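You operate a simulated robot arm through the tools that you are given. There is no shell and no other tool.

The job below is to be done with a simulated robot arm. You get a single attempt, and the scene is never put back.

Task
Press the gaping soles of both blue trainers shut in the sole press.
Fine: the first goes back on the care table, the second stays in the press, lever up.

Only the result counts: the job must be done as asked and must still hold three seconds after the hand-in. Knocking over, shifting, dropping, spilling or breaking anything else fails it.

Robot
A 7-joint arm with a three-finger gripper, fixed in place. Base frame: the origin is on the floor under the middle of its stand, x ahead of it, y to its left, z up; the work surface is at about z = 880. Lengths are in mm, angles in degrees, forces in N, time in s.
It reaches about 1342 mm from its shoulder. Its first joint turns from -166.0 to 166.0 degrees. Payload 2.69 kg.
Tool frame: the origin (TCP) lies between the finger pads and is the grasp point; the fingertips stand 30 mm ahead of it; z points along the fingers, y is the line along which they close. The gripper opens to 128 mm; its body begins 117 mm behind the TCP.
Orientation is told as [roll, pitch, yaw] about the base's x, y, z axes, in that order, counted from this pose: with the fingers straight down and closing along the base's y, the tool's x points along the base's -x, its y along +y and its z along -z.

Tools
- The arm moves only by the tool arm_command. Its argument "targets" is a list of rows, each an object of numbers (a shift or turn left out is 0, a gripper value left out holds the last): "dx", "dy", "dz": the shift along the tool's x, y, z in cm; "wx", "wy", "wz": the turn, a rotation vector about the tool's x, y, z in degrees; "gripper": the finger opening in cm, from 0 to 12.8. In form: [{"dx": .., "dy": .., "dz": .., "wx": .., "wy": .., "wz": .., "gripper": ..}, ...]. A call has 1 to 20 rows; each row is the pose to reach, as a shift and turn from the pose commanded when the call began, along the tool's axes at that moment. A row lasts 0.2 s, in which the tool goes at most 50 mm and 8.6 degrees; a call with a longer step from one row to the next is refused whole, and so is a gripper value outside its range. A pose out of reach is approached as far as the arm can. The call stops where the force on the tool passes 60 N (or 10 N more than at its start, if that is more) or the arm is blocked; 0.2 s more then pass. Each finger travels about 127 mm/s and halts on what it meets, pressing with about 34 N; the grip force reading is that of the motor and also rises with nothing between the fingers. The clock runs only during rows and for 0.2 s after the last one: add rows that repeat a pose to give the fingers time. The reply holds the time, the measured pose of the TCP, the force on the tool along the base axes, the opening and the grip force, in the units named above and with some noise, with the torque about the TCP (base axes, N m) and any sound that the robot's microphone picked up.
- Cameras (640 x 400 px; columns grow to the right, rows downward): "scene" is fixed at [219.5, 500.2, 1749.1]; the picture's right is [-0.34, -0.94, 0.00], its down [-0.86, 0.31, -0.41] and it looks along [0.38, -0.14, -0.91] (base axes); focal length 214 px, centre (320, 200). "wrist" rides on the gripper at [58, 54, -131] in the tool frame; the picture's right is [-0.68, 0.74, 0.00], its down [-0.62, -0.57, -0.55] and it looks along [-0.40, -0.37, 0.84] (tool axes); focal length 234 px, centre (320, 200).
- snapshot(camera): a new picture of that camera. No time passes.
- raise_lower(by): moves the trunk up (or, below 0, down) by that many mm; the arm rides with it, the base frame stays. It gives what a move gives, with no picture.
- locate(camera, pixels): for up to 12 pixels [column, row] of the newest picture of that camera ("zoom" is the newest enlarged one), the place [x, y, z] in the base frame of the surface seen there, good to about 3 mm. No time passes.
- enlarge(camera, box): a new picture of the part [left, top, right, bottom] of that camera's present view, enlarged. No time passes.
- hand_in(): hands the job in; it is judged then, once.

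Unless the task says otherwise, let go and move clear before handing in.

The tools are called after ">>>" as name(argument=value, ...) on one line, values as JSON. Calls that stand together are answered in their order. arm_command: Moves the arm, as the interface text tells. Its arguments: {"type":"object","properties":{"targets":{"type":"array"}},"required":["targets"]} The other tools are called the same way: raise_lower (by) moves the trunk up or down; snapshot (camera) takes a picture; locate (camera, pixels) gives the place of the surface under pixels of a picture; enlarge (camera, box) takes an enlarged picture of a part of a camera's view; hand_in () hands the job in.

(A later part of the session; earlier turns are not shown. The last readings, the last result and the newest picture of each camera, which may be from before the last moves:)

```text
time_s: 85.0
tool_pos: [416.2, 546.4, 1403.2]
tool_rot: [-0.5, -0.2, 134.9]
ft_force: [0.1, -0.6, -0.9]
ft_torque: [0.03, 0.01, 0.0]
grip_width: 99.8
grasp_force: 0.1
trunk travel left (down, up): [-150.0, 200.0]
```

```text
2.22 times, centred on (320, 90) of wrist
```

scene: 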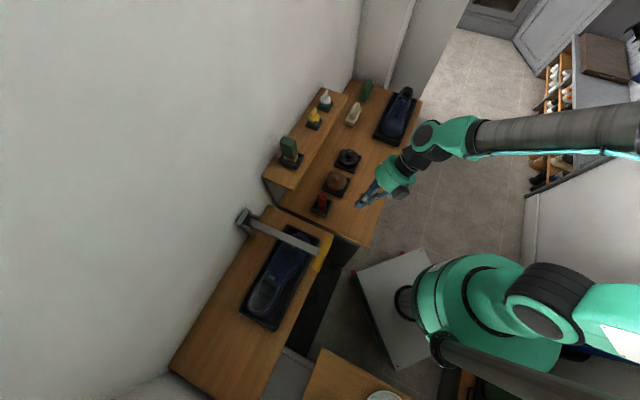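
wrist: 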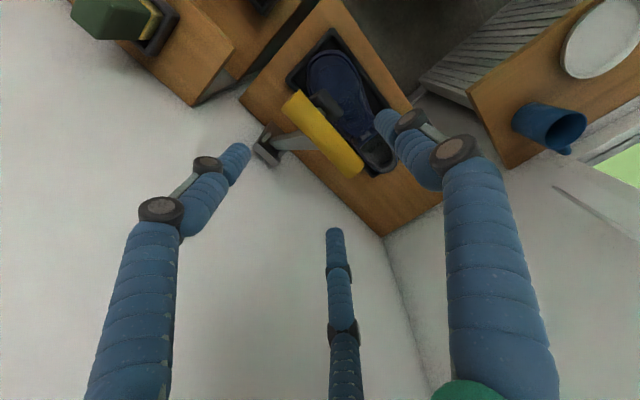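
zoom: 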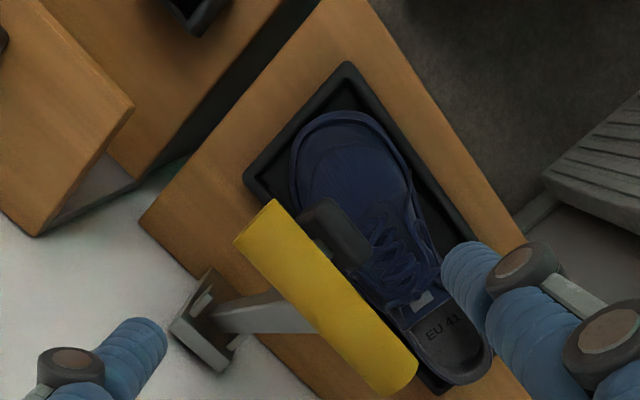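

The lever is up and the shoe is still seated. I'll go back to the approach point beyond the heel.

>>> arm_command(targets=[{"dx": -4.3, "dy": -0.03, "wz": -0.7, "gripper": 12.8}, {"dx": -8.6, "dy": -0.05, "wz": -1.4}, {"dx": -12.9, "dy": -0.08, "wz": -2.1}, {"dx": -17.2, "dy": -0.1, "wz": -2.8}, {"dx": -21.43, "dy": -0.13, "wz": -3.4}, {"dx": -21.43, "dy": -0.13, "dz": 5, "wz": -3.4}, {"dx": -21.43, "dy": -0.13, "dz": 10, "wz": -3.4}, {"dx": -21.43, "dy": -0.13, "dz": 15, "wz": -3.4}, {"dx": -21.43, "dy": -0.13, "dz": 20, "wz": -3.4}, {"dx": -21.43, "dy": -0.13, "dz": 20, "wz": -3.4}])

>>> snapshot(camera="wrist")

>>> enlarge(camera="scene", box=[225, 205, 345, 335])

```text
time_s: 87.2
tool_pos: [265.6, 705.1, 1203.1]
tool_rot: [-0.5, -0.1, 138.4]
ft_force: [0.6, 0.2, -0.2]
ft_torque: [-0.06, 0.03, -0.01]
grip_width: 127.8
grasp_force: 0.0
trunk travel left (down, up): [-150.0, 200.0]
```

```text
taken
```

wrist: 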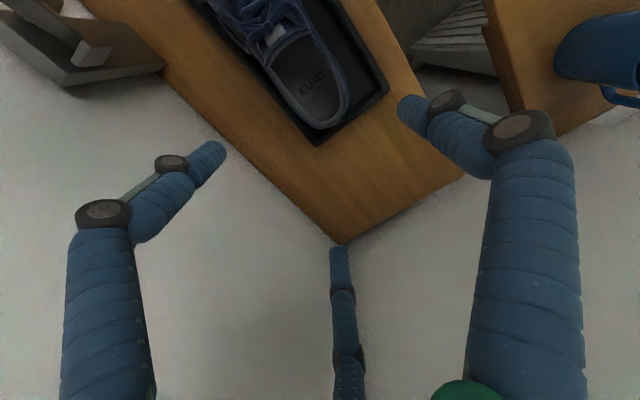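

```text
3.08 times, centred on (285, 270) of scene
```

zoom: 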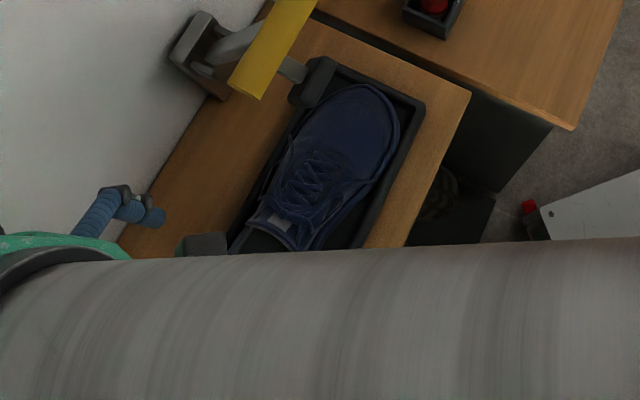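

The pose matches the earlier release point plus 80 mm along the bed. I'll drop to just above the collar, slide in, and descend around the shoe.

>>> arm_command(targets=[{"dz": 3.5}, {"dz": 7}, {"dz": 10.3}, {"dx": 2.7, "dy": 0.3, "dz": 10.3}, {"dx": 5.4, "dy": 0.6, "dz": 10.3}, {"dx": 8.02, "dy": 0.9, "dz": 10.3}, {"dx": 8.02, "dy": 0.9, "dz": 10.3}])

>>> snapshot(camera="wrist")

```text
time_s: 88.8
tool_pos: [318.7, 644.3, 1099.1]
tool_rot: [-0.4, -0.2, 138.4]
ft_force: [0.9, 0.1, 0.4]
ft_torque: [-0.01, 0.03, 0.0]
grip_width: 128.1
grasp_force: 0.0
trunk travel left (down, up): [-150.0, 200.0]
```

```text
taken
```

wrist: 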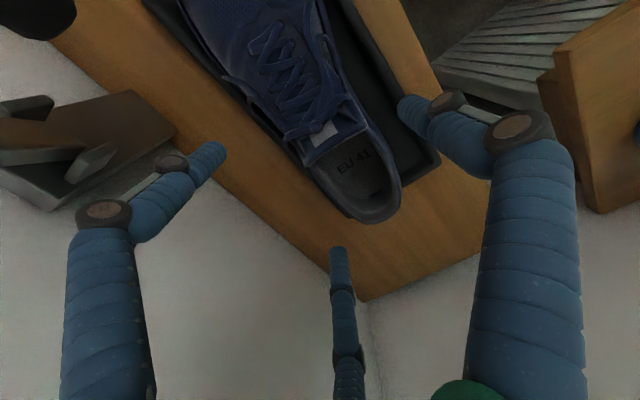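

Aligned over the shoe's heel half. Descending to grasp height.

>>> arm_command(targets=[{"dz": 2.5}, {"dz": 5}, {"dz": 7}, {"dz": 8.3}, {"dz": 8.9}, {"dz": 8.9}])

>>> snapshot(camera="wrist")

```text
time_s: 90.2
tool_pos: [320.9, 644.3, 1010.9]
tool_rot: [-0.5, -0.1, 138.4]
ft_force: [-0.6, 0.2, -0.6]
ft_torque: [-0.02, -0.02, -0.04]
grip_width: 128.2
grasp_force: 0.1
trunk travel left (down, up): [-150.0, 200.0]
```

```text
taken
```

wrist: 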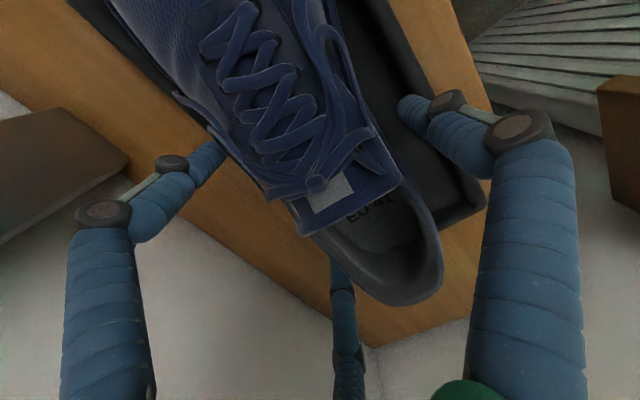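

Fingers surround the shoe without contact. Closing gradually.

>>> arm_command(targets=[{"gripper": 11.5}, {"gripper": 10.5}, {"gripper": 9.5}, {"gripper": 8.5}, {"gripper": 7.5}, {"gripper": 6.5}, {"gripper": 6}, {"gripper": 6}])

```text
time_s: 92.0
tool_pos: [321.2, 645.3, 1014.1]
tool_rot: [-1.0, -0.2, 138.4]
ft_force: [-7.0, 24.1, 48.3]
ft_torque: [1.81, 1.5, -1.32]
grip_width: 94.7
grasp_force: 34.1
trunk travel left (down, up): [-150.0, 200.0]
```

Gripped at width 95, with a wedge push of 48 N upward on the tool. I'll lift slowly and check.

>>> arm_command(targets=[{"dz": -0.3}, {"dz": -0.6}, {"dz": -1.0}, {"dz": -1.0}])

```text
time_s: 93.0
tool_pos: [321.0, 641.7, 1016.7]
tool_rot: [-0.1, 0.0, 138.4]
ft_force: [4.9, 11.0, -10.1]
ft_torque: [2.17, 0.17, 1.19]
grip_width: 93.9
grasp_force: 33.8
trunk travel left (down, up): [-150.0, 200.0]
```

>>> arm_command(targets=[{"dz": -0.3}, {"dz": -0.7}, {"dz": -1.2}, {"dz": -1.8}, {"dz": -1.8}])

>>> snapshot(camera="wrist")

>>> enlarge(camera="scene", box=[265, 215, 325, 255])

```text
time_s: 94.2
tool_pos: [319.9, 644.0, 1038.1]
tool_rot: [-0.5, -0.1, 138.4]
ft_force: [0.3, -0.9, -3.0]
ft_torque: [0.12, 0.05, 0.01]
grip_width: 93.8
grasp_force: 34.2
trunk travel left (down, up): [-150.0, 200.0]
```

```text
taken
```

wrist: 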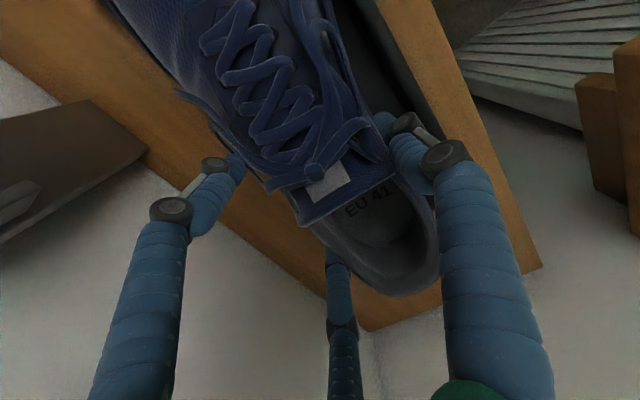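

```text
10.00 times, centred on (295, 235) of scene
```

zoom: 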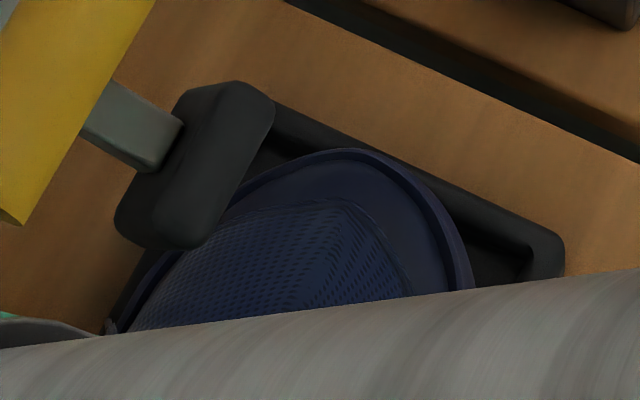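

The shoe is free in the hand and the dark strip at the toe is gone: gap closed. I'll slide it out toward me under the raised pad, then up.

>>> arm_command(targets=[{"dz": -1.2}, {"dz": -2.4}, {"dx": -0.17, "dy": 2.8, "dz": -2.4}, {"dx": -0.33, "dy": 5.7, "dz": -2.4}, {"dx": -0.5, "dy": 8.5, "dz": -2.4}, {"dx": -0.67, "dy": 11.3, "dz": -2.4}, {"dx": -0.84, "dy": 14.17, "dz": -2.4}, {"dx": -0.84, "dy": 14.17, "dz": -5.8}, {"dx": -0.84, "dy": 14.17, "dz": -9.2}, {"dx": -0.84, "dy": 14.17, "dz": -9.2}])

>>> snapshot(camera="wrist")

>>> snapshot(camera="scene")

```text
time_s: 96.4
tool_pos: [218.6, 540.4, 1122.8]
tool_rot: [0.0, 0.0, 138.3]
ft_force: [0.5, 0.9, -2.5]
ft_torque: [0.14, 0.07, -0.03]
grip_width: 93.7
grasp_force: 33.7
trunk travel left (down, up): [-150.0, 200.0]
```

```text
taken
```

wrist: 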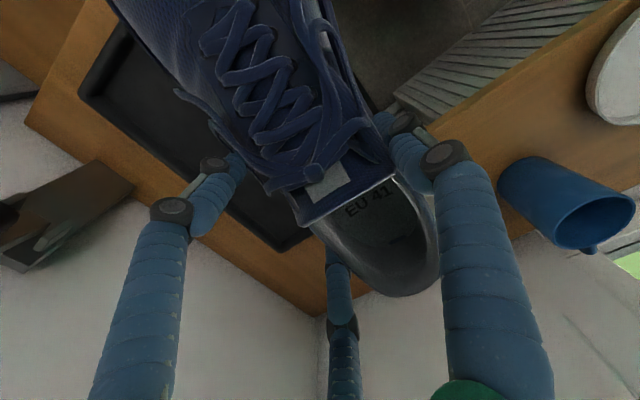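

```text
taken
```

scene: 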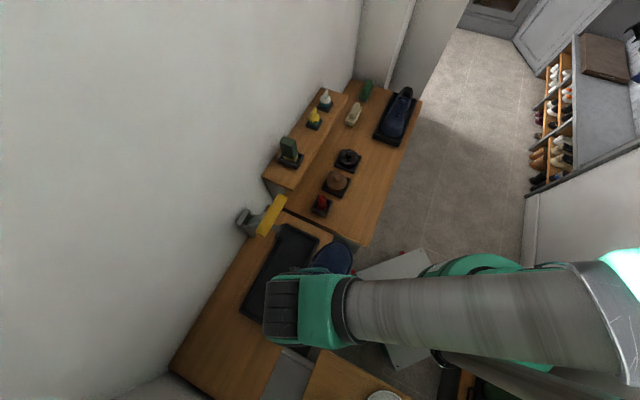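

The bed is empty and the lever up. Now I'll carry shoe A back, first half of the turn.

>>> arm_command(targets=[{"dx": 2.1, "dy": 0.39, "wz": 6.92}, {"dx": 4.21, "dy": 0.79, "wz": 13.85}, {"dx": 6.31, "dy": 1.18, "wz": 20.77}, {"dx": 8.42, "dy": 1.57, "wz": 27.69}, {"dx": 10.52, "dy": 1.97, "wz": 34.62}, {"dx": 12.63, "dy": 2.36, "wz": 41.54}, {"dx": 14.73, "dy": 2.75, "wz": 48.46}, {"dx": 16.84, "dy": 3.14, "wz": 55.38}, {"dx": 18.94, "dy": 3.54, "wz": 62.31}, {"dx": 21.05, "dy": 3.93, "wz": 69.23}, {"dx": 23.15, "dy": 4.32, "wz": 76.15}, {"dx": 25.26, "dy": 4.72, "wz": 83.08}, {"dx": 27.36, "dy": 5.11, "wz": 90}, {"dx": 27.36, "dy": 5.11, "wz": 90}])

>>> enlarge(camera="scene", box=[300, 180, 420, 280])

```text
time_s: 99.4
tool_pos: [389.8, 322.4, 1128.4]
tool_rot: [0.2, -0.4, 48.3]
ft_force: [0.8, 0.1, -3.4]
ft_torque: [0.08, -0.12, -0.03]
grip_width: 93.3
grasp_force: 33.9
trunk travel left (down, up): [-150.0, 200.0]
```

```text
4.00 times, centred on (360, 230) of scene
```

zoom: 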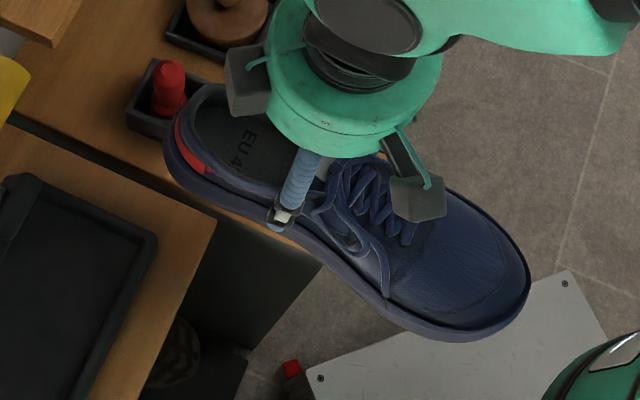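

The toe edge is now clean (no dark gap at zoom ~515,310). Second half of the turn back to the care table.

>>> arm_command(targets=[{"dx": 0.35, "dy": -2.18, "wz": 6.92}, {"dx": 0.69, "dy": -4.36, "wz": 13.85}, {"dx": 1.04, "dy": -6.54, "wz": 20.77}, {"dx": 1.38, "dy": -8.72, "wz": 27.69}, {"dx": 1.73, "dy": -10.9, "wz": 34.62}, {"dx": 2.07, "dy": -13.08, "wz": 41.54}, {"dx": 2.42, "dy": -15.25, "wz": 48.46}, {"dx": 2.76, "dy": -17.43, "wz": 55.38}, {"dx": 3.11, "dy": -19.61, "wz": 62.31}, {"dx": 3.45, "dy": -21.79, "wz": 69.23}, {"dx": 3.8, "dy": -23.97, "wz": 76.15}, {"dx": 4.14, "dy": -26.15, "wz": 83.08}, {"dx": 4.49, "dy": -28.33, "wz": 90}, {"dx": 4.49, "dy": -28.33, "wz": 90}])

>>> enlarge(camera="scene", box=[310, 80, 450, 240])

>>> snapshot(camera="wrist")

```text
time_s: 102.4
tool_pos: [574.7, 101.6, 1126.6]
tool_rot: [0.4, 0.1, -41.6]
ft_force: [0.8, -0.5, -3.2]
ft_torque: [-0.12, -0.05, -0.04]
grip_width: 93.4
grasp_force: 34.0
trunk travel left (down, up): [-150.0, 200.0]
```

```text
2.50 times, centred on (380, 160) of scene
```

zoom: 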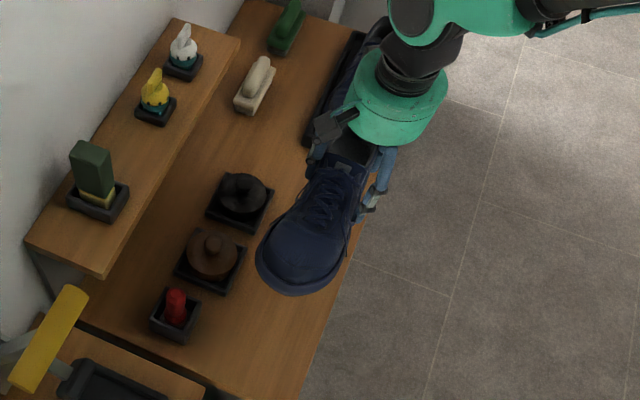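

```text
taken
```

wrist: 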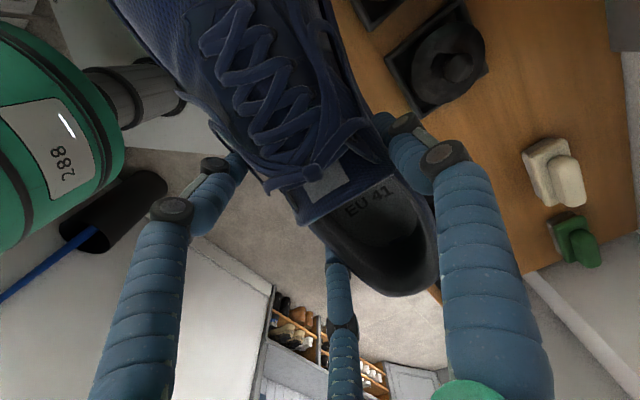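

Shoe A is over its old spot. Lowering to just above the table.

>>> arm_command(targets=[{"dz": 3.5}, {"dz": 7}, {"dz": 10.5}, {"dz": 13.5}, {"dz": 15.5}, {"dz": 17}, {"dz": 17}])

>>> enlarge(camera="scene", box=[320, 120, 420, 230])

```text
time_s: 104.0
tool_pos: [575.0, 102.0, 955.3]
tool_rot: [0.5, 0.2, -41.6]
ft_force: [-0.7, 0.1, -3.4]
ft_torque: [-0.11, -0.03, 0.01]
grip_width: 93.1
grasp_force: 33.9
trunk travel left (down, up): [-150.0, 200.0]
```

```text
3.64 times, centred on (370, 175) of scene
```

zoom: 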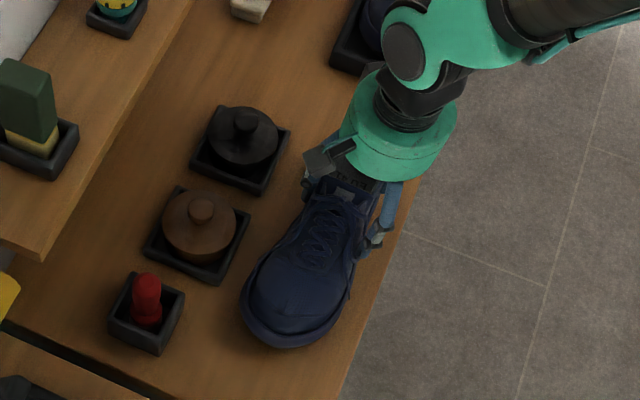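

>>> arm_command(targets=[{"dz": 0.4}, {"dz": 0.8}, {"dz": 1.2}, {"dz": 1.2}])

```text
time_s: 105.0
tool_pos: [575.1, 103.0, 943.3]
tool_rot: [0.5, 0.1, -41.6]
ft_force: [0.4, -0.3, -3.4]
ft_torque: [-0.12, -0.08, 0.01]
grip_width: 93.4
grasp_force: 34.1
trunk travel left (down, up): [-150.0, 200.0]
```

Still hanging at z=943. Lowering a few more millimetres until the weight transfers.

>>> arm_command(targets=[{"dz": 0.2}, {"dz": 0.4}, {"dz": 0.5}, {"dz": 0.5}])

```text
time_s: 106.0
tool_pos: [573.9, 104.3, 940.1]
tool_rot: [0.5, 0.3, -41.6]
ft_force: [0.0, -0.2, -3.2]
ft_torque: [-0.11, -0.06, 0.03]
grip_width: 93.2
grasp_force: 34.3
trunk travel left (down, up): [-150.0, 200.0]
```

>>> arm_command(targets=[{"dz": 0.2}, {"dz": 0.4}, {"dz": 0.4}])

```text
time_s: 106.8
tool_pos: [574.2, 103.2, 936.7]
tool_rot: [0.8, 0.0, -41.6]
ft_force: [-5.4, -5.9, 35.5]
ft_torque: [-1.04, 1.22, 0.03]
grip_width: 93.6
grasp_force: 33.7
trunk travel left (down, up): [-150.0, 200.0]
```

Firm contact with the table. I'll ease up a millimetre and open the fingers.

>>> arm_command(targets=[{"dz": -0.15}, {"dz": -0.15, "gripper": 10.2}, {"dz": -0.15, "gripper": 11.5}, {"dz": -0.15, "gripper": 12.8}, {"dz": -0.15, "gripper": 12.8}])

>>> snapshot(camera="wrist")

>>> enlarge(camera="scene", box=[320, 120, 420, 230])

```text
time_s: 108.0
tool_pos: [573.8, 102.9, 937.3]
tool_rot: [0.5, 0.2, -41.7]
ft_force: [-0.2, 0.7, 0.0]
ft_torque: [0.0, 0.03, 0.01]
grip_width: 127.9
grasp_force: 0.0
trunk travel left (down, up): [-150.0, 200.0]
```

```text
taken
```

wrist: 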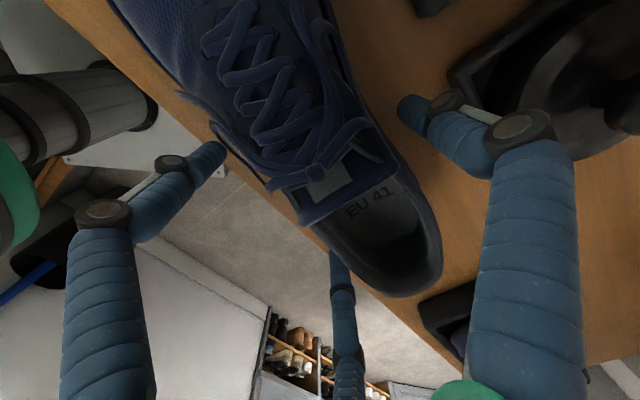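

```text
3.64 times, centred on (370, 175) of scene
```

zoom: 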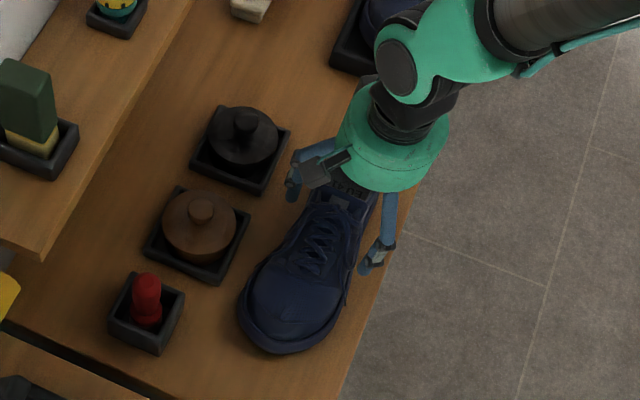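

Shoe A is standing on the care table and released. I'll rise clear and look at shoe B in its tray.

>>> arm_command(targets=[{"dz": -3}, {"dz": -7}, {"dz": -12}, {"dz": -17}, {"dz": -22}, {"dz": -27}, {"dz": -32}, {"dz": -32}])

>>> snapshot(camera="wrist")

>>> snapshot(camera="scene")

```text
time_s: 109.8
tool_pos: [571.7, 100.3, 1260.7]
tool_rot: [0.5, 0.1, -41.6]
ft_force: [-0.3, -0.1, -0.1]
ft_torque: [-0.01, -0.07, 0.0]
grip_width: 128.0
grasp_force: 0.1
trunk travel left (down, up): [-150.0, 200.0]
```

```text
taken
```

wrist: 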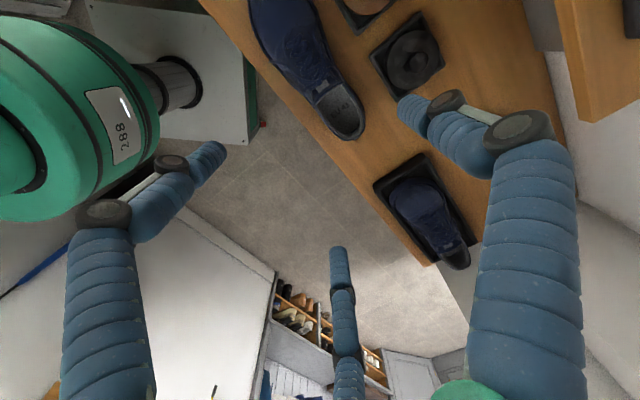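

```text
taken
```

scene: 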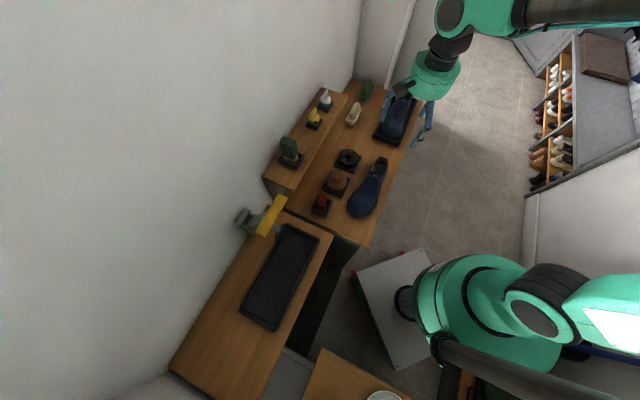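

Shoe A looks fine on the table (scene 368,187). I'll enlarge shoe B and its tray.

>>> enlarge(camera="wrist", box=[360, 140, 490, 280])

>>> locate(camera="zoom", pixels=[[65, 105], [255, 40], [150, 95], [200, 160], [250, 120], [300, 200], [330, 340], [370, 340], [420, 290], [240, 240], [170, 200], [320, 160]])

```text
2.86 times, centred on (425, 210) of wrist
```

zoom: 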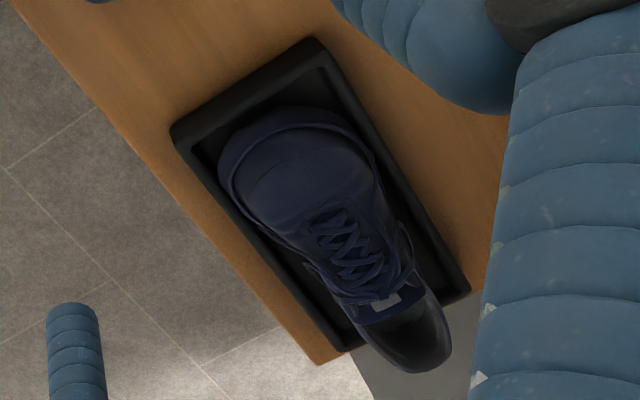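

```text
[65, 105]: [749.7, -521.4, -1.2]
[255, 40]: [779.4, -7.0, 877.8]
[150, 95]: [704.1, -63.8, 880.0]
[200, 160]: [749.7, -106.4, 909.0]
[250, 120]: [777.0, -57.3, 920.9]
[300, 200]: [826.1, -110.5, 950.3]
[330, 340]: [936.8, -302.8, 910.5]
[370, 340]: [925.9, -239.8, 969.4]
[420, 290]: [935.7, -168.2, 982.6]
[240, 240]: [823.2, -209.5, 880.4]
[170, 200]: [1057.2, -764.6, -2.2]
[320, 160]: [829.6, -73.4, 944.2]
```

Shoe B sits in a tray with a rim at z≈906–910. I'll move above it for accurate measurements.

>>> arm_command(targets=[{"dx": -4.46, "dy": -0.22, "wx": 0.1, "wz": 0.5}, {"dx": -8.91, "dy": -0.43, "wx": 0.2, "wz": 1.0}, {"dx": -13.37, "dy": -0.65, "wx": 0.3, "wz": 1.5}, {"dx": -17.83, "dy": -0.86, "wx": 0.4, "wz": 2.0}, {"dx": -22.28, "dy": -1.08, "wx": 0.5, "wz": 2.5}, {"dx": -26.74, "dy": -1.29, "wx": 0.5, "wz": 3.0}, {"dx": -31.2, "dy": -1.5, "wx": 0.5, "wz": 3.4}, {"dx": -35.66, "dy": -1.72, "wx": 0.5, "wz": 3.4}, {"dx": -40.1, "dy": -1.94, "wx": 0.5, "wz": 3.4}, {"dx": -44.57, "dy": -2.15, "wx": 0.5, "wz": 3.4}, {"dx": -44.57, "dy": -2.15, "wx": 0.5, "wz": 3.4}])

>>> snapshot(camera="wrist")

>>> snapshot(camera="scene")

```text
time_s: 112.2
tool_pos: [892.6, -213.1, 1253.9]
tool_rot: [0.1, 0.3, -45.0]
ft_force: [0.0, -1.2, -0.9]
ft_torque: [0.08, 0.02, 0.02]
grip_width: 128.4
grasp_force: 0.2
trunk travel left (down, up): [-150.0, 200.0]
```

```text
taken
```

wrist: 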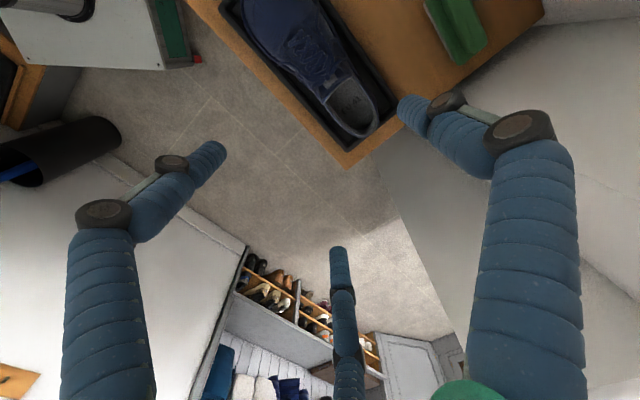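

```text
taken
```

scene: 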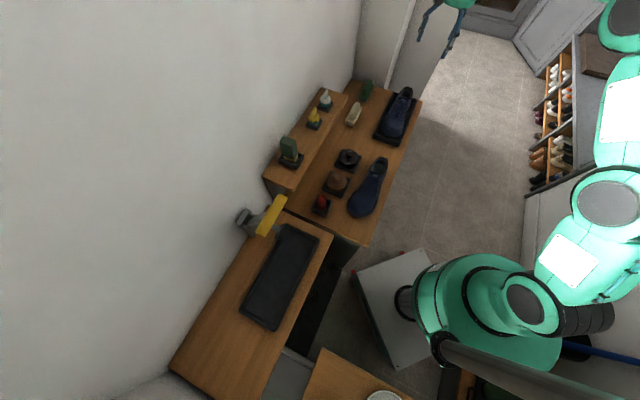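

Both cameras now see shoe B. I'll enlarge and measure it along with the tray.

>>> enlarge(camera="wrist", box=[215, 0, 415, 165])

>>> locate(camera="zoom", pixels=[[395, 285], [385, 310], [395, 225], [300, 250], [340, 290], [230, 170], [290, 190], [340, 120], [350, 345], [435, 300], [60, 70], [300, 20]])

>>> enlarge(camera="scene", box=[360, 75, 430, 155])

>>> locate(camera="zoom", pixels=[[250, 290], [200, 285], [320, 305], [290, 60], [280, 330], [150, 315], [280, 345], [450, 100], [330, 65], [400, 80], [360, 200], [230, 200]])

```text
2.42 times, centred on (315, 82) of wrist
```

zoom: 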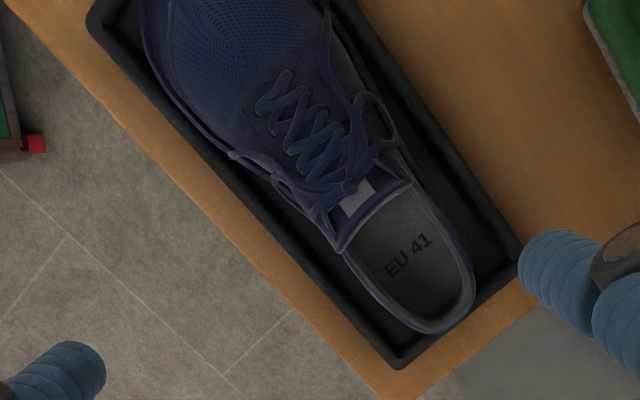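

```text
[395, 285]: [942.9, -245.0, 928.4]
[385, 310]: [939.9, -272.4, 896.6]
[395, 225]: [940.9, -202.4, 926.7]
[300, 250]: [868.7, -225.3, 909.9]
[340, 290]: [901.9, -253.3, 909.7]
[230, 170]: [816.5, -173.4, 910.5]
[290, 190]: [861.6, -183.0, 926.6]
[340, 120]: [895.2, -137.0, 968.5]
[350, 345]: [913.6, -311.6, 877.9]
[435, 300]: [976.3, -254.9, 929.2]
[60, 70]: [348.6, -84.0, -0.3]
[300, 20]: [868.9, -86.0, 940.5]
```

```text
5.00 times, centred on (395, 115) of scene
```

zoom: 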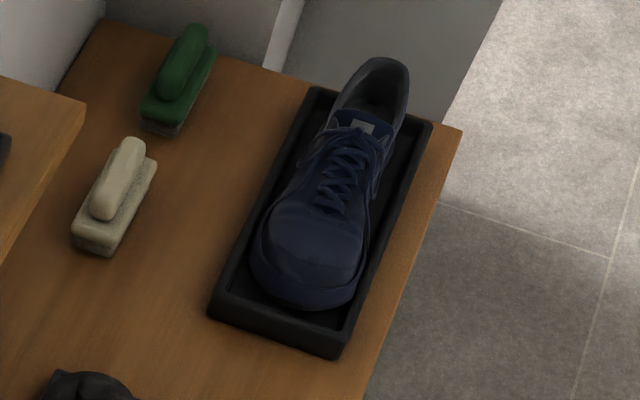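

```text
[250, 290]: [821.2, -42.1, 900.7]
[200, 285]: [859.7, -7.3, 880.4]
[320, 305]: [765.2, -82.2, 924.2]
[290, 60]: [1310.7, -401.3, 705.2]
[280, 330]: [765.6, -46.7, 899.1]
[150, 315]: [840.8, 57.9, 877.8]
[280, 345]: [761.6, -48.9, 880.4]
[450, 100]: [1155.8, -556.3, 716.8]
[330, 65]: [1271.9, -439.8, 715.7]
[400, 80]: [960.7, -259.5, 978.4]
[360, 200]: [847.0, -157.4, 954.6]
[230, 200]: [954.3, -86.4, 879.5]
```

>>> enlarge(camera="wrist", box=[280, 60, 380, 150])

>>> locate(camera="zoom", pixels=[[180, 200], [205, 220], [240, 250], [170, 225], [250, 330], [330, 370], [440, 345], [400, 385], [520, 200], [560, 220], [480, 120], [500, 330]])

```text
4.44 times, centred on (330, 105) of wrist
```

zoom: 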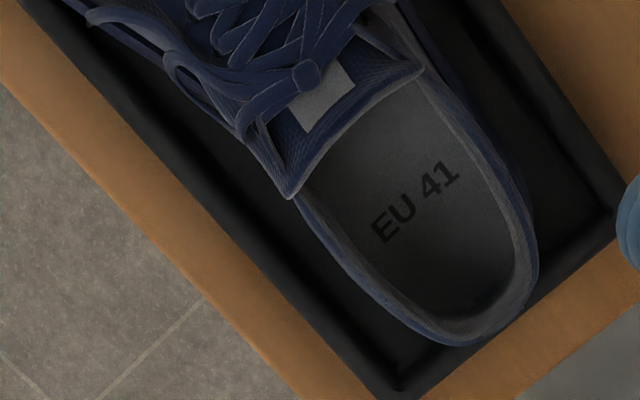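

```text
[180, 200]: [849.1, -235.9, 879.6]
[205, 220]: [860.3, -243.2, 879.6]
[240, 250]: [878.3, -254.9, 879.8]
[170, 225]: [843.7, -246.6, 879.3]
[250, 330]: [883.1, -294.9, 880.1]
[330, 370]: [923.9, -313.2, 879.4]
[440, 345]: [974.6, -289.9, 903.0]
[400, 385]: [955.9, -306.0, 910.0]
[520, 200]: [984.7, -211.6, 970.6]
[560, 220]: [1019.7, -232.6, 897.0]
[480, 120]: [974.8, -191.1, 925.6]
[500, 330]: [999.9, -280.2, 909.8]
```

>>> enlarge(camera="wrist", box=[215, 0, 415, 165])

>>> locate(camera="zoom", pixels=[[395, 90], [405, 85], [420, 140], [432, 135], [470, 200], [485, 195], [200, 145], [215, 140], [250, 205], [262, 200], [320, 290], [335, 280]])

>>> locate(camera="zoom", pixels=[[375, 75], [385, 100], [398, 130], [440, 200], [460, 240], [475, 290], [455, 320], [430, 333], [390, 310], [340, 255], [240, 160], [190, 110]])

```text
2.42 times, centred on (315, 82) of wrist
```

zoom: 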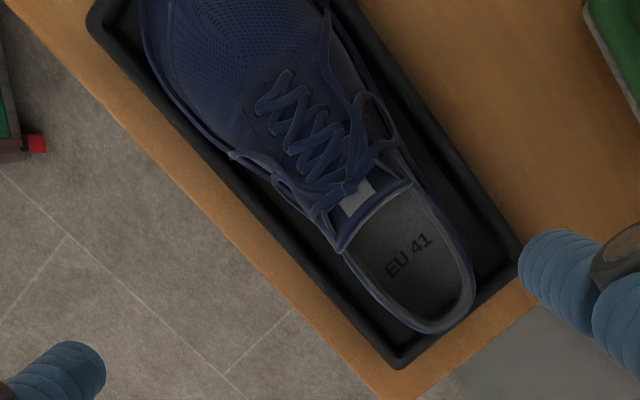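

```text
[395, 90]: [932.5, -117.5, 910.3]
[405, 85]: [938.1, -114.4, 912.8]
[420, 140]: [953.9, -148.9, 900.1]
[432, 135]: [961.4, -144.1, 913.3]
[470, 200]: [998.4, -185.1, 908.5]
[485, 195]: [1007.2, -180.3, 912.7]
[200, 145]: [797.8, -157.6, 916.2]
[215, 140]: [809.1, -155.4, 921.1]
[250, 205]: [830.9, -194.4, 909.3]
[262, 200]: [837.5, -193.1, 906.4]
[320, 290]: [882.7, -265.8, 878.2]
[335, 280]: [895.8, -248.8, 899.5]
```

```text
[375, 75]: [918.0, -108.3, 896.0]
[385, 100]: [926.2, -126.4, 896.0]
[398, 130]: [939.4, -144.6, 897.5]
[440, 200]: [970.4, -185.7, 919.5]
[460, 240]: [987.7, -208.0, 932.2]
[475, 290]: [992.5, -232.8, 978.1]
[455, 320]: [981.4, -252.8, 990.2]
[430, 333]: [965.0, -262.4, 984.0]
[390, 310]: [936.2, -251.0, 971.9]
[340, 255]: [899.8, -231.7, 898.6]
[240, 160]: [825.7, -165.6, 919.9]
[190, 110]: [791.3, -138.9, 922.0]
```

Tray floor is z≈897, rim ≈911, and shoe B is centred at n≈515.5, t≈739 — same shape as A. I'll take the same relative grasp (n=493.5, t=780, yaw −41.7°), descending first to just above.

>>> arm_command(targets=[{"dx": 0.18, "dy": 1.3, "dz": 3, "wx": 0.1, "wy": -0.3, "wz": -3.3, "gripper": 12.8}, {"dx": 0.18, "dy": 1.3, "dz": 7.5, "wx": 0.1, "wy": -0.3, "wz": -3.3}, {"dx": 0.18, "dy": 1.3, "dz": 12, "wx": 0.1, "wy": -0.3, "wz": -3.3}, {"dx": 0.18, "dy": 1.3, "dz": 16.5, "wx": 0.1, "wy": -0.3, "wz": -3.3}, {"dx": 0.18, "dy": 1.3, "dz": 20, "wx": 0.1, "wy": -0.3, "wz": -3.3}, {"dx": 0.18, "dy": 1.3, "dz": 22, "wx": 0.1, "wy": -0.3, "wz": -3.3}, {"dx": 0.18, "dy": 1.3, "dz": 22, "wx": 0.1, "wy": -0.3, "wz": -3.3}])

>>> snapshot(camera="wrist")

>>> enlarge(camera="scene", box=[350, 50, 460, 170])

```text
time_s: 113.8
tool_pos: [899.9, -199.9, 1036.5]
tool_rot: [-0.1, -0.1, -41.7]
ft_force: [-0.3, 0.1, -0.3]
ft_torque: [0.01, 0.04, -0.01]
grip_width: 128.0
grasp_force: 0.1
trunk travel left (down, up): [-150.0, 200.0]
```

```text
taken
```

wrist: 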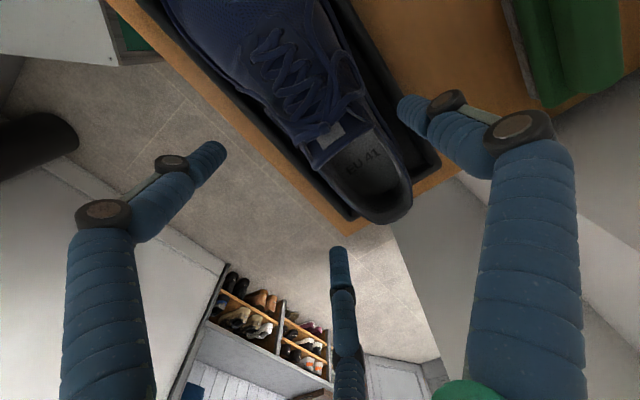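

```text
3.33 times, centred on (405, 110) of scene
```

zoom: 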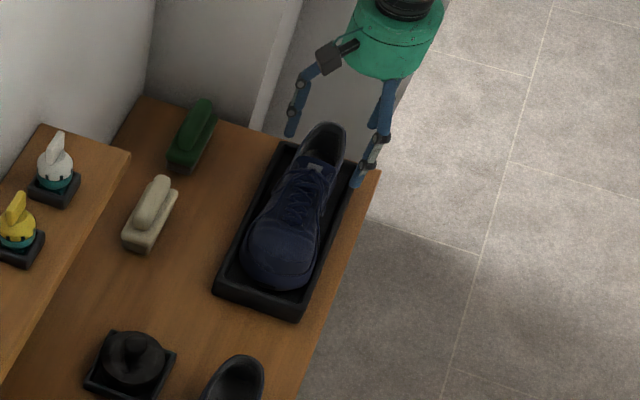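

The view matches the grasp on shoe A almost exactly. Small correction and descend to z≈949.

>>> arm_command(targets=[{"dx": -0.22, "dy": -0.16, "dz": 2.5}, {"dx": -0.22, "dy": -0.16, "dz": 5}, {"dx": -0.22, "dy": -0.16, "dz": 7}, {"dx": -0.22, "dy": -0.16, "dz": 8.2}, {"dx": -0.22, "dy": -0.16, "dz": 8.75}, {"dx": -0.22, "dy": -0.16, "dz": 8.75}])

>>> snapshot(camera="wrist")

>>> enlarge(camera="scene", box=[360, 60, 440, 160])

```text
time_s: 115.2
tool_pos: [899.4, -203.9, 947.8]
tool_rot: [-0.1, -0.1, -41.7]
ft_force: [0.0, -0.7, 1.1]
ft_torque: [0.04, -0.02, 0.04]
grip_width: 128.0
grasp_force: 0.0
trunk travel left (down, up): [-150.0, 200.0]
```

```text
taken
```

wrist: 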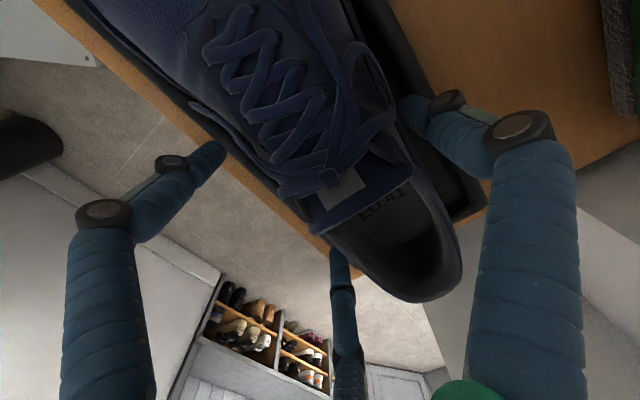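

```text
4.00 times, centred on (400, 110) of scene
```

zoom: 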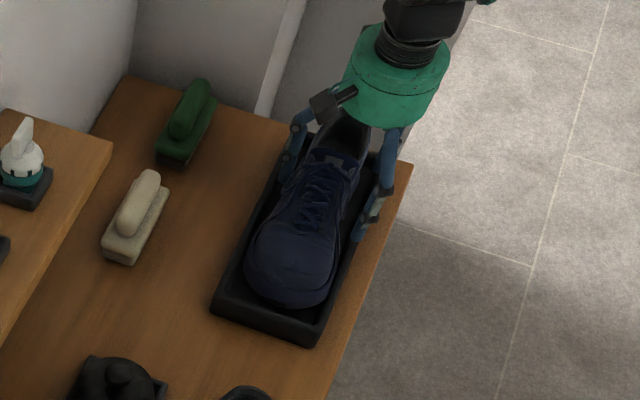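

The shoe appears ~20 px further toward the wall-side finger than in the good grasp, so I'd like to check the offset before closing.

>>> locate(camera="wrist", pixels=[[420, 298], [445, 285], [458, 260], [440, 215], [340, 245], [370, 275], [405, 160], [395, 130], [380, 200], [225, 130], [210, 115], [350, 185]])

>>> enlarge(camera="wrist", box=[330, 60, 480, 200])

```text
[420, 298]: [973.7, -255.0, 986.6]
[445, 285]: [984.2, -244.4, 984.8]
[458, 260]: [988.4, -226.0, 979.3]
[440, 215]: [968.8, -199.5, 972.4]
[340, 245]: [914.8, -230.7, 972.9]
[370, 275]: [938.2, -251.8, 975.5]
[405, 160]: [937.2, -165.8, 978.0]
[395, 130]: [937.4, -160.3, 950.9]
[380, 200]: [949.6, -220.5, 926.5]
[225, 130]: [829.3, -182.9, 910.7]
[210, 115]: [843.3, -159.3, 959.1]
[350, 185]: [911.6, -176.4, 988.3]
```

```text
2.86 times, centred on (405, 130) of wrist
```

zoom: 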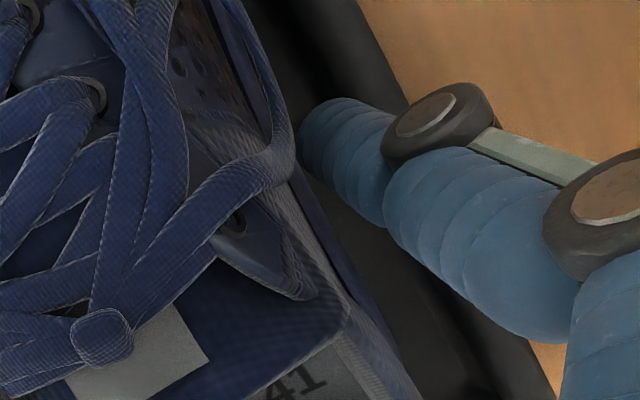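

Shoe B sits ~6 mm further toward the wall relative to the tool than A did in the good grasp. I'll shift 6 mm toward the wall and 2 mm toward the heel, then close gradually.

>>> arm_command(targets=[{"dx": -0.12, "dy": 0.3}, {"dx": -0.23, "dy": 0.59}, {"dx": -0.23, "dy": 0.59}])

>>> arm_command(targets=[{"gripper": 11.5}, {"gripper": 10.5}, {"gripper": 9.5}, {"gripper": 8.5}, {"gripper": 7.5}, {"gripper": 6.5}, {"gripper": 6}, {"gripper": 6}])

>>> snapshot(camera="wrist")

```text
time_s: 116.0
tool_pos: [905.4, -200.9, 948.0]
tool_rot: [-0.1, -0.2, -41.8]
ft_force: [-0.1, 0.1, -0.2]
ft_torque: [0.01, 0.01, 0.01]
grip_width: 127.9
grasp_force: 0.0
trunk travel left (down, up): [-150.0, 200.0]
```

```text
time_s: 117.8
tool_pos: [906.0, -200.4, 950.2]
tool_rot: [-0.1, -0.2, -41.8]
ft_force: [8.4, 2.7, 7.4]
ft_torque: [-0.17, -0.22, -1.74]
grip_width: 103.7
grasp_force: 34.2
trunk travel left (down, up): [-150.0, 200.0]
```

```text
taken
```

wrist: 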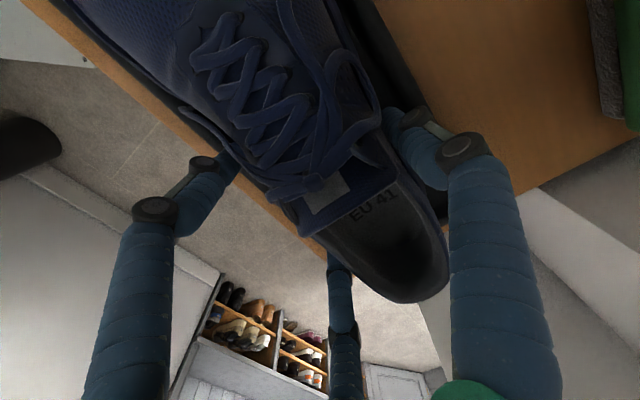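

Gripped (width 104, 34 N). Lifting slowly out of the tray.

>>> arm_command(targets=[{"dz": -0.4}, {"dz": -0.9}, {"dz": -1.5}, {"dz": -2.2}, {"dz": -3.0}, {"dz": -3.0}])

>>> snapshot(camera="wrist")

>>> enlarge(camera="scene", box=[360, 60, 440, 160])

```text
time_s: 119.2
tool_pos: [907.2, -199.7, 978.8]
tool_rot: [-0.1, -0.2, -41.7]
ft_force: [7.6, 16.2, -9.1]
ft_torque: [0.47, -1.37, -2.36]
grip_width: 100.8
grasp_force: 34.4
trunk travel left (down, up): [-150.0, 200.0]
```

```text
taken
```

wrist: 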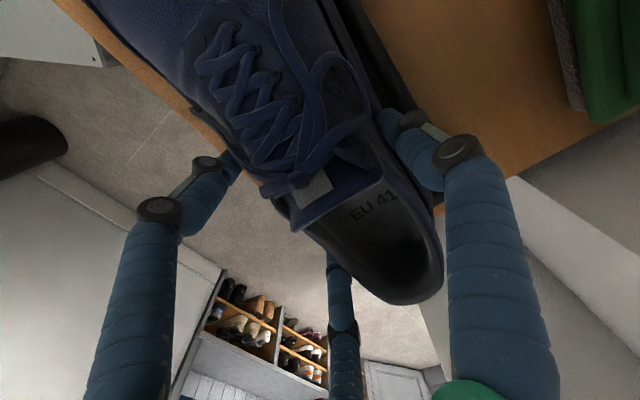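

```text
4.00 times, centred on (400, 110) of scene
```

zoom: 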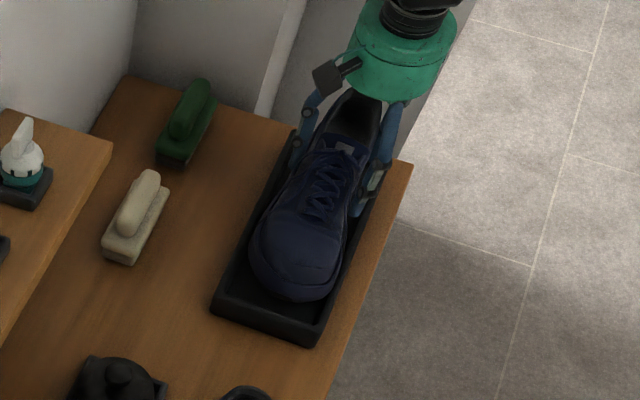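

Still touching the tray's robot-side rim at the forefoot (sideways ~17 N), and the tray hasn't moved in the picture. I'll shift 2 mm toward the wall to unload it and continue lifting.

>>> arm_command(targets=[{"dy": 0.15, "dz": -0.3}, {"dy": 0.25, "dz": -0.8}, {"dy": 0.25, "dz": -1.5}, {"dy": 0.25, "dz": -2.5}, {"dy": 0.25, "dz": -2.5}])

>>> enlarge(camera="scene", box=[360, 60, 440, 160])

>>> snapshot(camera="wrist")

```text
time_s: 120.4
tool_pos: [907.1, -199.4, 1002.7]
tool_rot: [-0.1, -0.1, -41.6]
ft_force: [-0.3, 1.0, -2.7]
ft_torque: [-0.15, -0.05, -0.01]
grip_width: 99.2
grasp_force: 33.7
trunk travel left (down, up): [-150.0, 200.0]
```

```text
4.00 times, centred on (400, 110) of scene
```

zoom: 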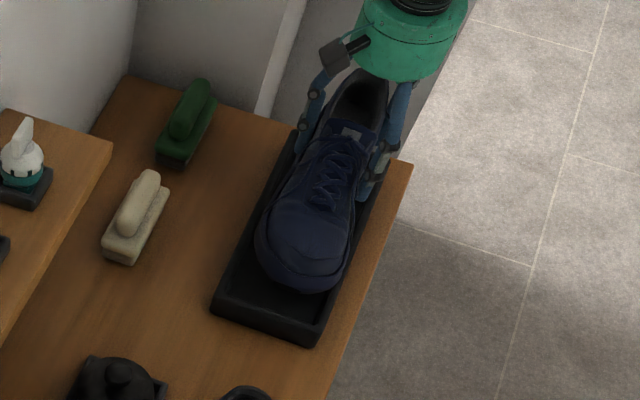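

```text
taken
```

wrist: 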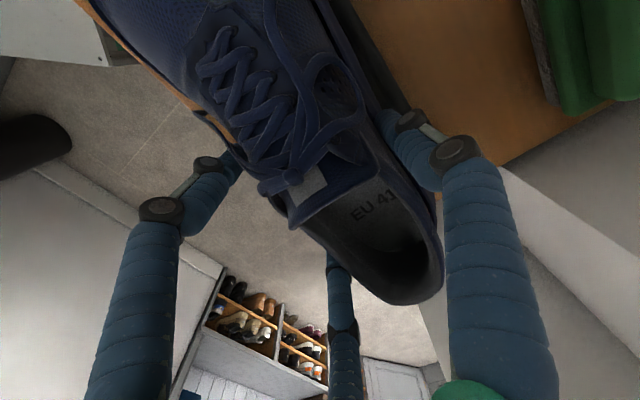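

Shoe B is free of the tray (−2.7 N) and the tray is unmoved. I'll raise it and carry it back along the table at height.

>>> arm_command(targets=[{"dz": -4.2}, {"dz": -8.4}, {"dz": -12.7}, {"dx": 4.48, "dz": -12.7}, {"dx": 8.95, "dz": -12.7}, {"dx": 13.43, "dz": -12.7}, {"dx": 17.9, "dz": -12.7}, {"dx": 22.4, "dz": -12.7}, {"dx": 26.9, "dz": -12.7}, {"dx": 31.3, "dz": -12.7}, {"dx": 35.8, "dz": -12.7}, {"dx": 40.3, "dz": -12.7}, {"dx": 44.77, "dz": -12.7}, {"dx": 44.77, "dz": -12.7}])

>>> snapshot(camera="scene")

>>> snapshot(camera="wrist")

```text
time_s: 123.4
tool_pos: [570.2, 100.7, 1129.1]
tool_rot: [0.0, -0.2, -41.7]
ft_force: [-0.4, 0.0, -2.4]
ft_torque: [-0.15, -0.16, -0.03]
grip_width: 98.9
grasp_force: 34.4
trunk travel left (down, up): [-150.0, 200.0]
```

```text
taken
```

scene: 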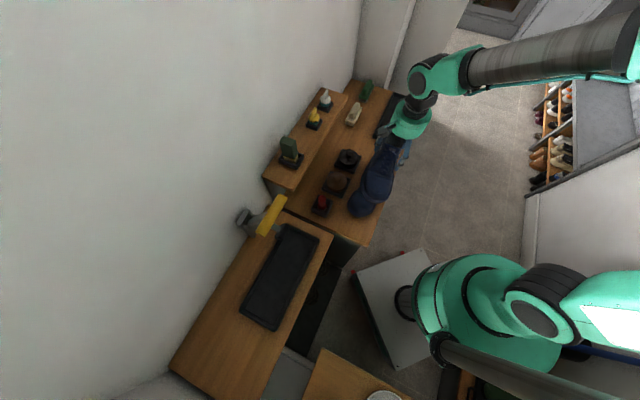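

```text
taken
```

wrist: 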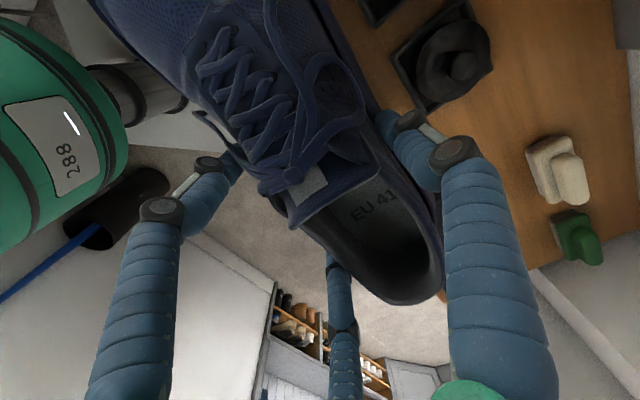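

Shoe B is secure (99 mm). Turning the first 90° on the way to the press.

>>> arm_command(targets=[{"dx": 2.16, "dy": 0.33, "wz": -6.92}, {"dx": 4.33, "dy": 0.67, "wz": -13.85}, {"dx": 6.49, "dy": 1.0, "wz": -20.77}, {"dx": 8.66, "dy": 1.33, "wz": -27.69}, {"dx": 10.82, "dy": 1.67, "wz": -34.62}, {"dx": 12.99, "dy": 2.0, "wz": -41.54}, {"dx": 15.15, "dy": 2.33, "wz": -48.46}, {"dx": 17.32, "dy": 2.66, "wz": -55.38}, {"dx": 19.48, "dy": 3.0, "wz": -62.31}, {"dx": 21.65, "dy": 3.33, "wz": -69.23}, {"dx": 23.81, "dy": 3.66, "wz": -76.15}, {"dx": 25.98, "dy": 4.0, "wz": -83.08}, {"dx": 28.14, "dy": 4.33, "wz": -90}, {"dx": 28.14, "dy": 4.33, "wz": -90}])

>>> enlarge(camera="scene", box=[300, 180, 420, 280])

>>> locate(camera="zoom", pixels=[[523, 288], [510, 270], [510, 310], [480, 335], [440, 342], [390, 322], [470, 210], [490, 235], [165, 145], [175, 110], [185, 175], [245, 215]])

```text
time_s: 126.4
tool_pos: [391.5, 320.8, 1128.0]
tool_rot: [-0.2, 0.1, 48.4]
ft_force: [0.0, -0.3, -2.8]
ft_torque: [0.06, -0.15, 0.03]
grip_width: 99.1
grasp_force: 34.0
trunk travel left (down, up): [-150.0, 200.0]
```

```text
4.00 times, centred on (360, 230) of scene
```

zoom: 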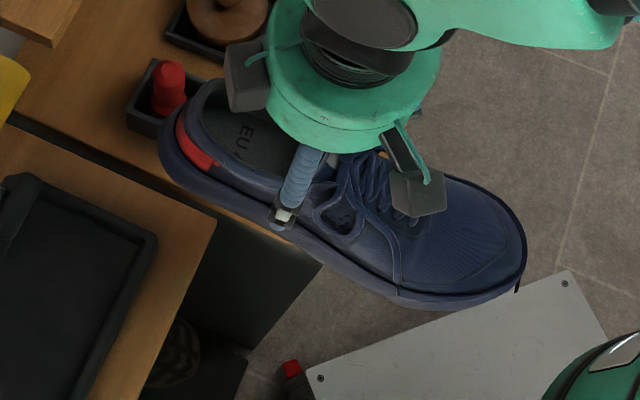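

```text
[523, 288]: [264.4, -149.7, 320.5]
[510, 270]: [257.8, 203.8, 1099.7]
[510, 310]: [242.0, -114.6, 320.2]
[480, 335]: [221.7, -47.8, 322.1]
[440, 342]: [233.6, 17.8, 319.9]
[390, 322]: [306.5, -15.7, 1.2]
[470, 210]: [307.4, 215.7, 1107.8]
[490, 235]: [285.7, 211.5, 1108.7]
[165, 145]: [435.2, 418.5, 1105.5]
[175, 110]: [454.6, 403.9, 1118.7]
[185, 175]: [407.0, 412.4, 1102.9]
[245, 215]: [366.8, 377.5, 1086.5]
```

Shoe B sits at a slightly different yaw in the hand than A did. I'll measure its toe, heel and edges.

>>> locate(camera="zoom", pixels=[[522, 258], [518, 275], [505, 290], [470, 302], [430, 303], [390, 290], [340, 265], [160, 150], [160, 135], [170, 170], [200, 195], [517, 240]])

>>> locate(camera="zoom", pixels=[[510, 215], [490, 200], [455, 180], [250, 212], [290, 237], [405, 298], [450, 306], [495, 297], [178, 120], [195, 90], [480, 230], [440, 270]])

```text
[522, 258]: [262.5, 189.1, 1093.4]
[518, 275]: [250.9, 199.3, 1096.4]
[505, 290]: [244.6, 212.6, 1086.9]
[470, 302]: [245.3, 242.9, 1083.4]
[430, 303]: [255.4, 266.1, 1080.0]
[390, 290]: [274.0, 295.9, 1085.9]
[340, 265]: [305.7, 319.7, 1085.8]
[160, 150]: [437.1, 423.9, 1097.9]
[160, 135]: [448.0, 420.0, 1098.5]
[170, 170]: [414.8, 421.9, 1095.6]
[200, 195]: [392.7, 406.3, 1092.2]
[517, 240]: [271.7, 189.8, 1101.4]
```

```text
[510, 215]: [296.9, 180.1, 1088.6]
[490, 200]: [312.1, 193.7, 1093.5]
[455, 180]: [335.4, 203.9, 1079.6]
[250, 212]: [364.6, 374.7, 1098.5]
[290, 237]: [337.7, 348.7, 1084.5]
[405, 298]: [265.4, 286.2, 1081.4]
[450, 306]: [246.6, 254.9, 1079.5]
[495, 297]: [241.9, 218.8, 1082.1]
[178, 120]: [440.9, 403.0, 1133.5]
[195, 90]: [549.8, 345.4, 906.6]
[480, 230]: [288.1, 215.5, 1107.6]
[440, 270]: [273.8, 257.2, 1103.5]
```

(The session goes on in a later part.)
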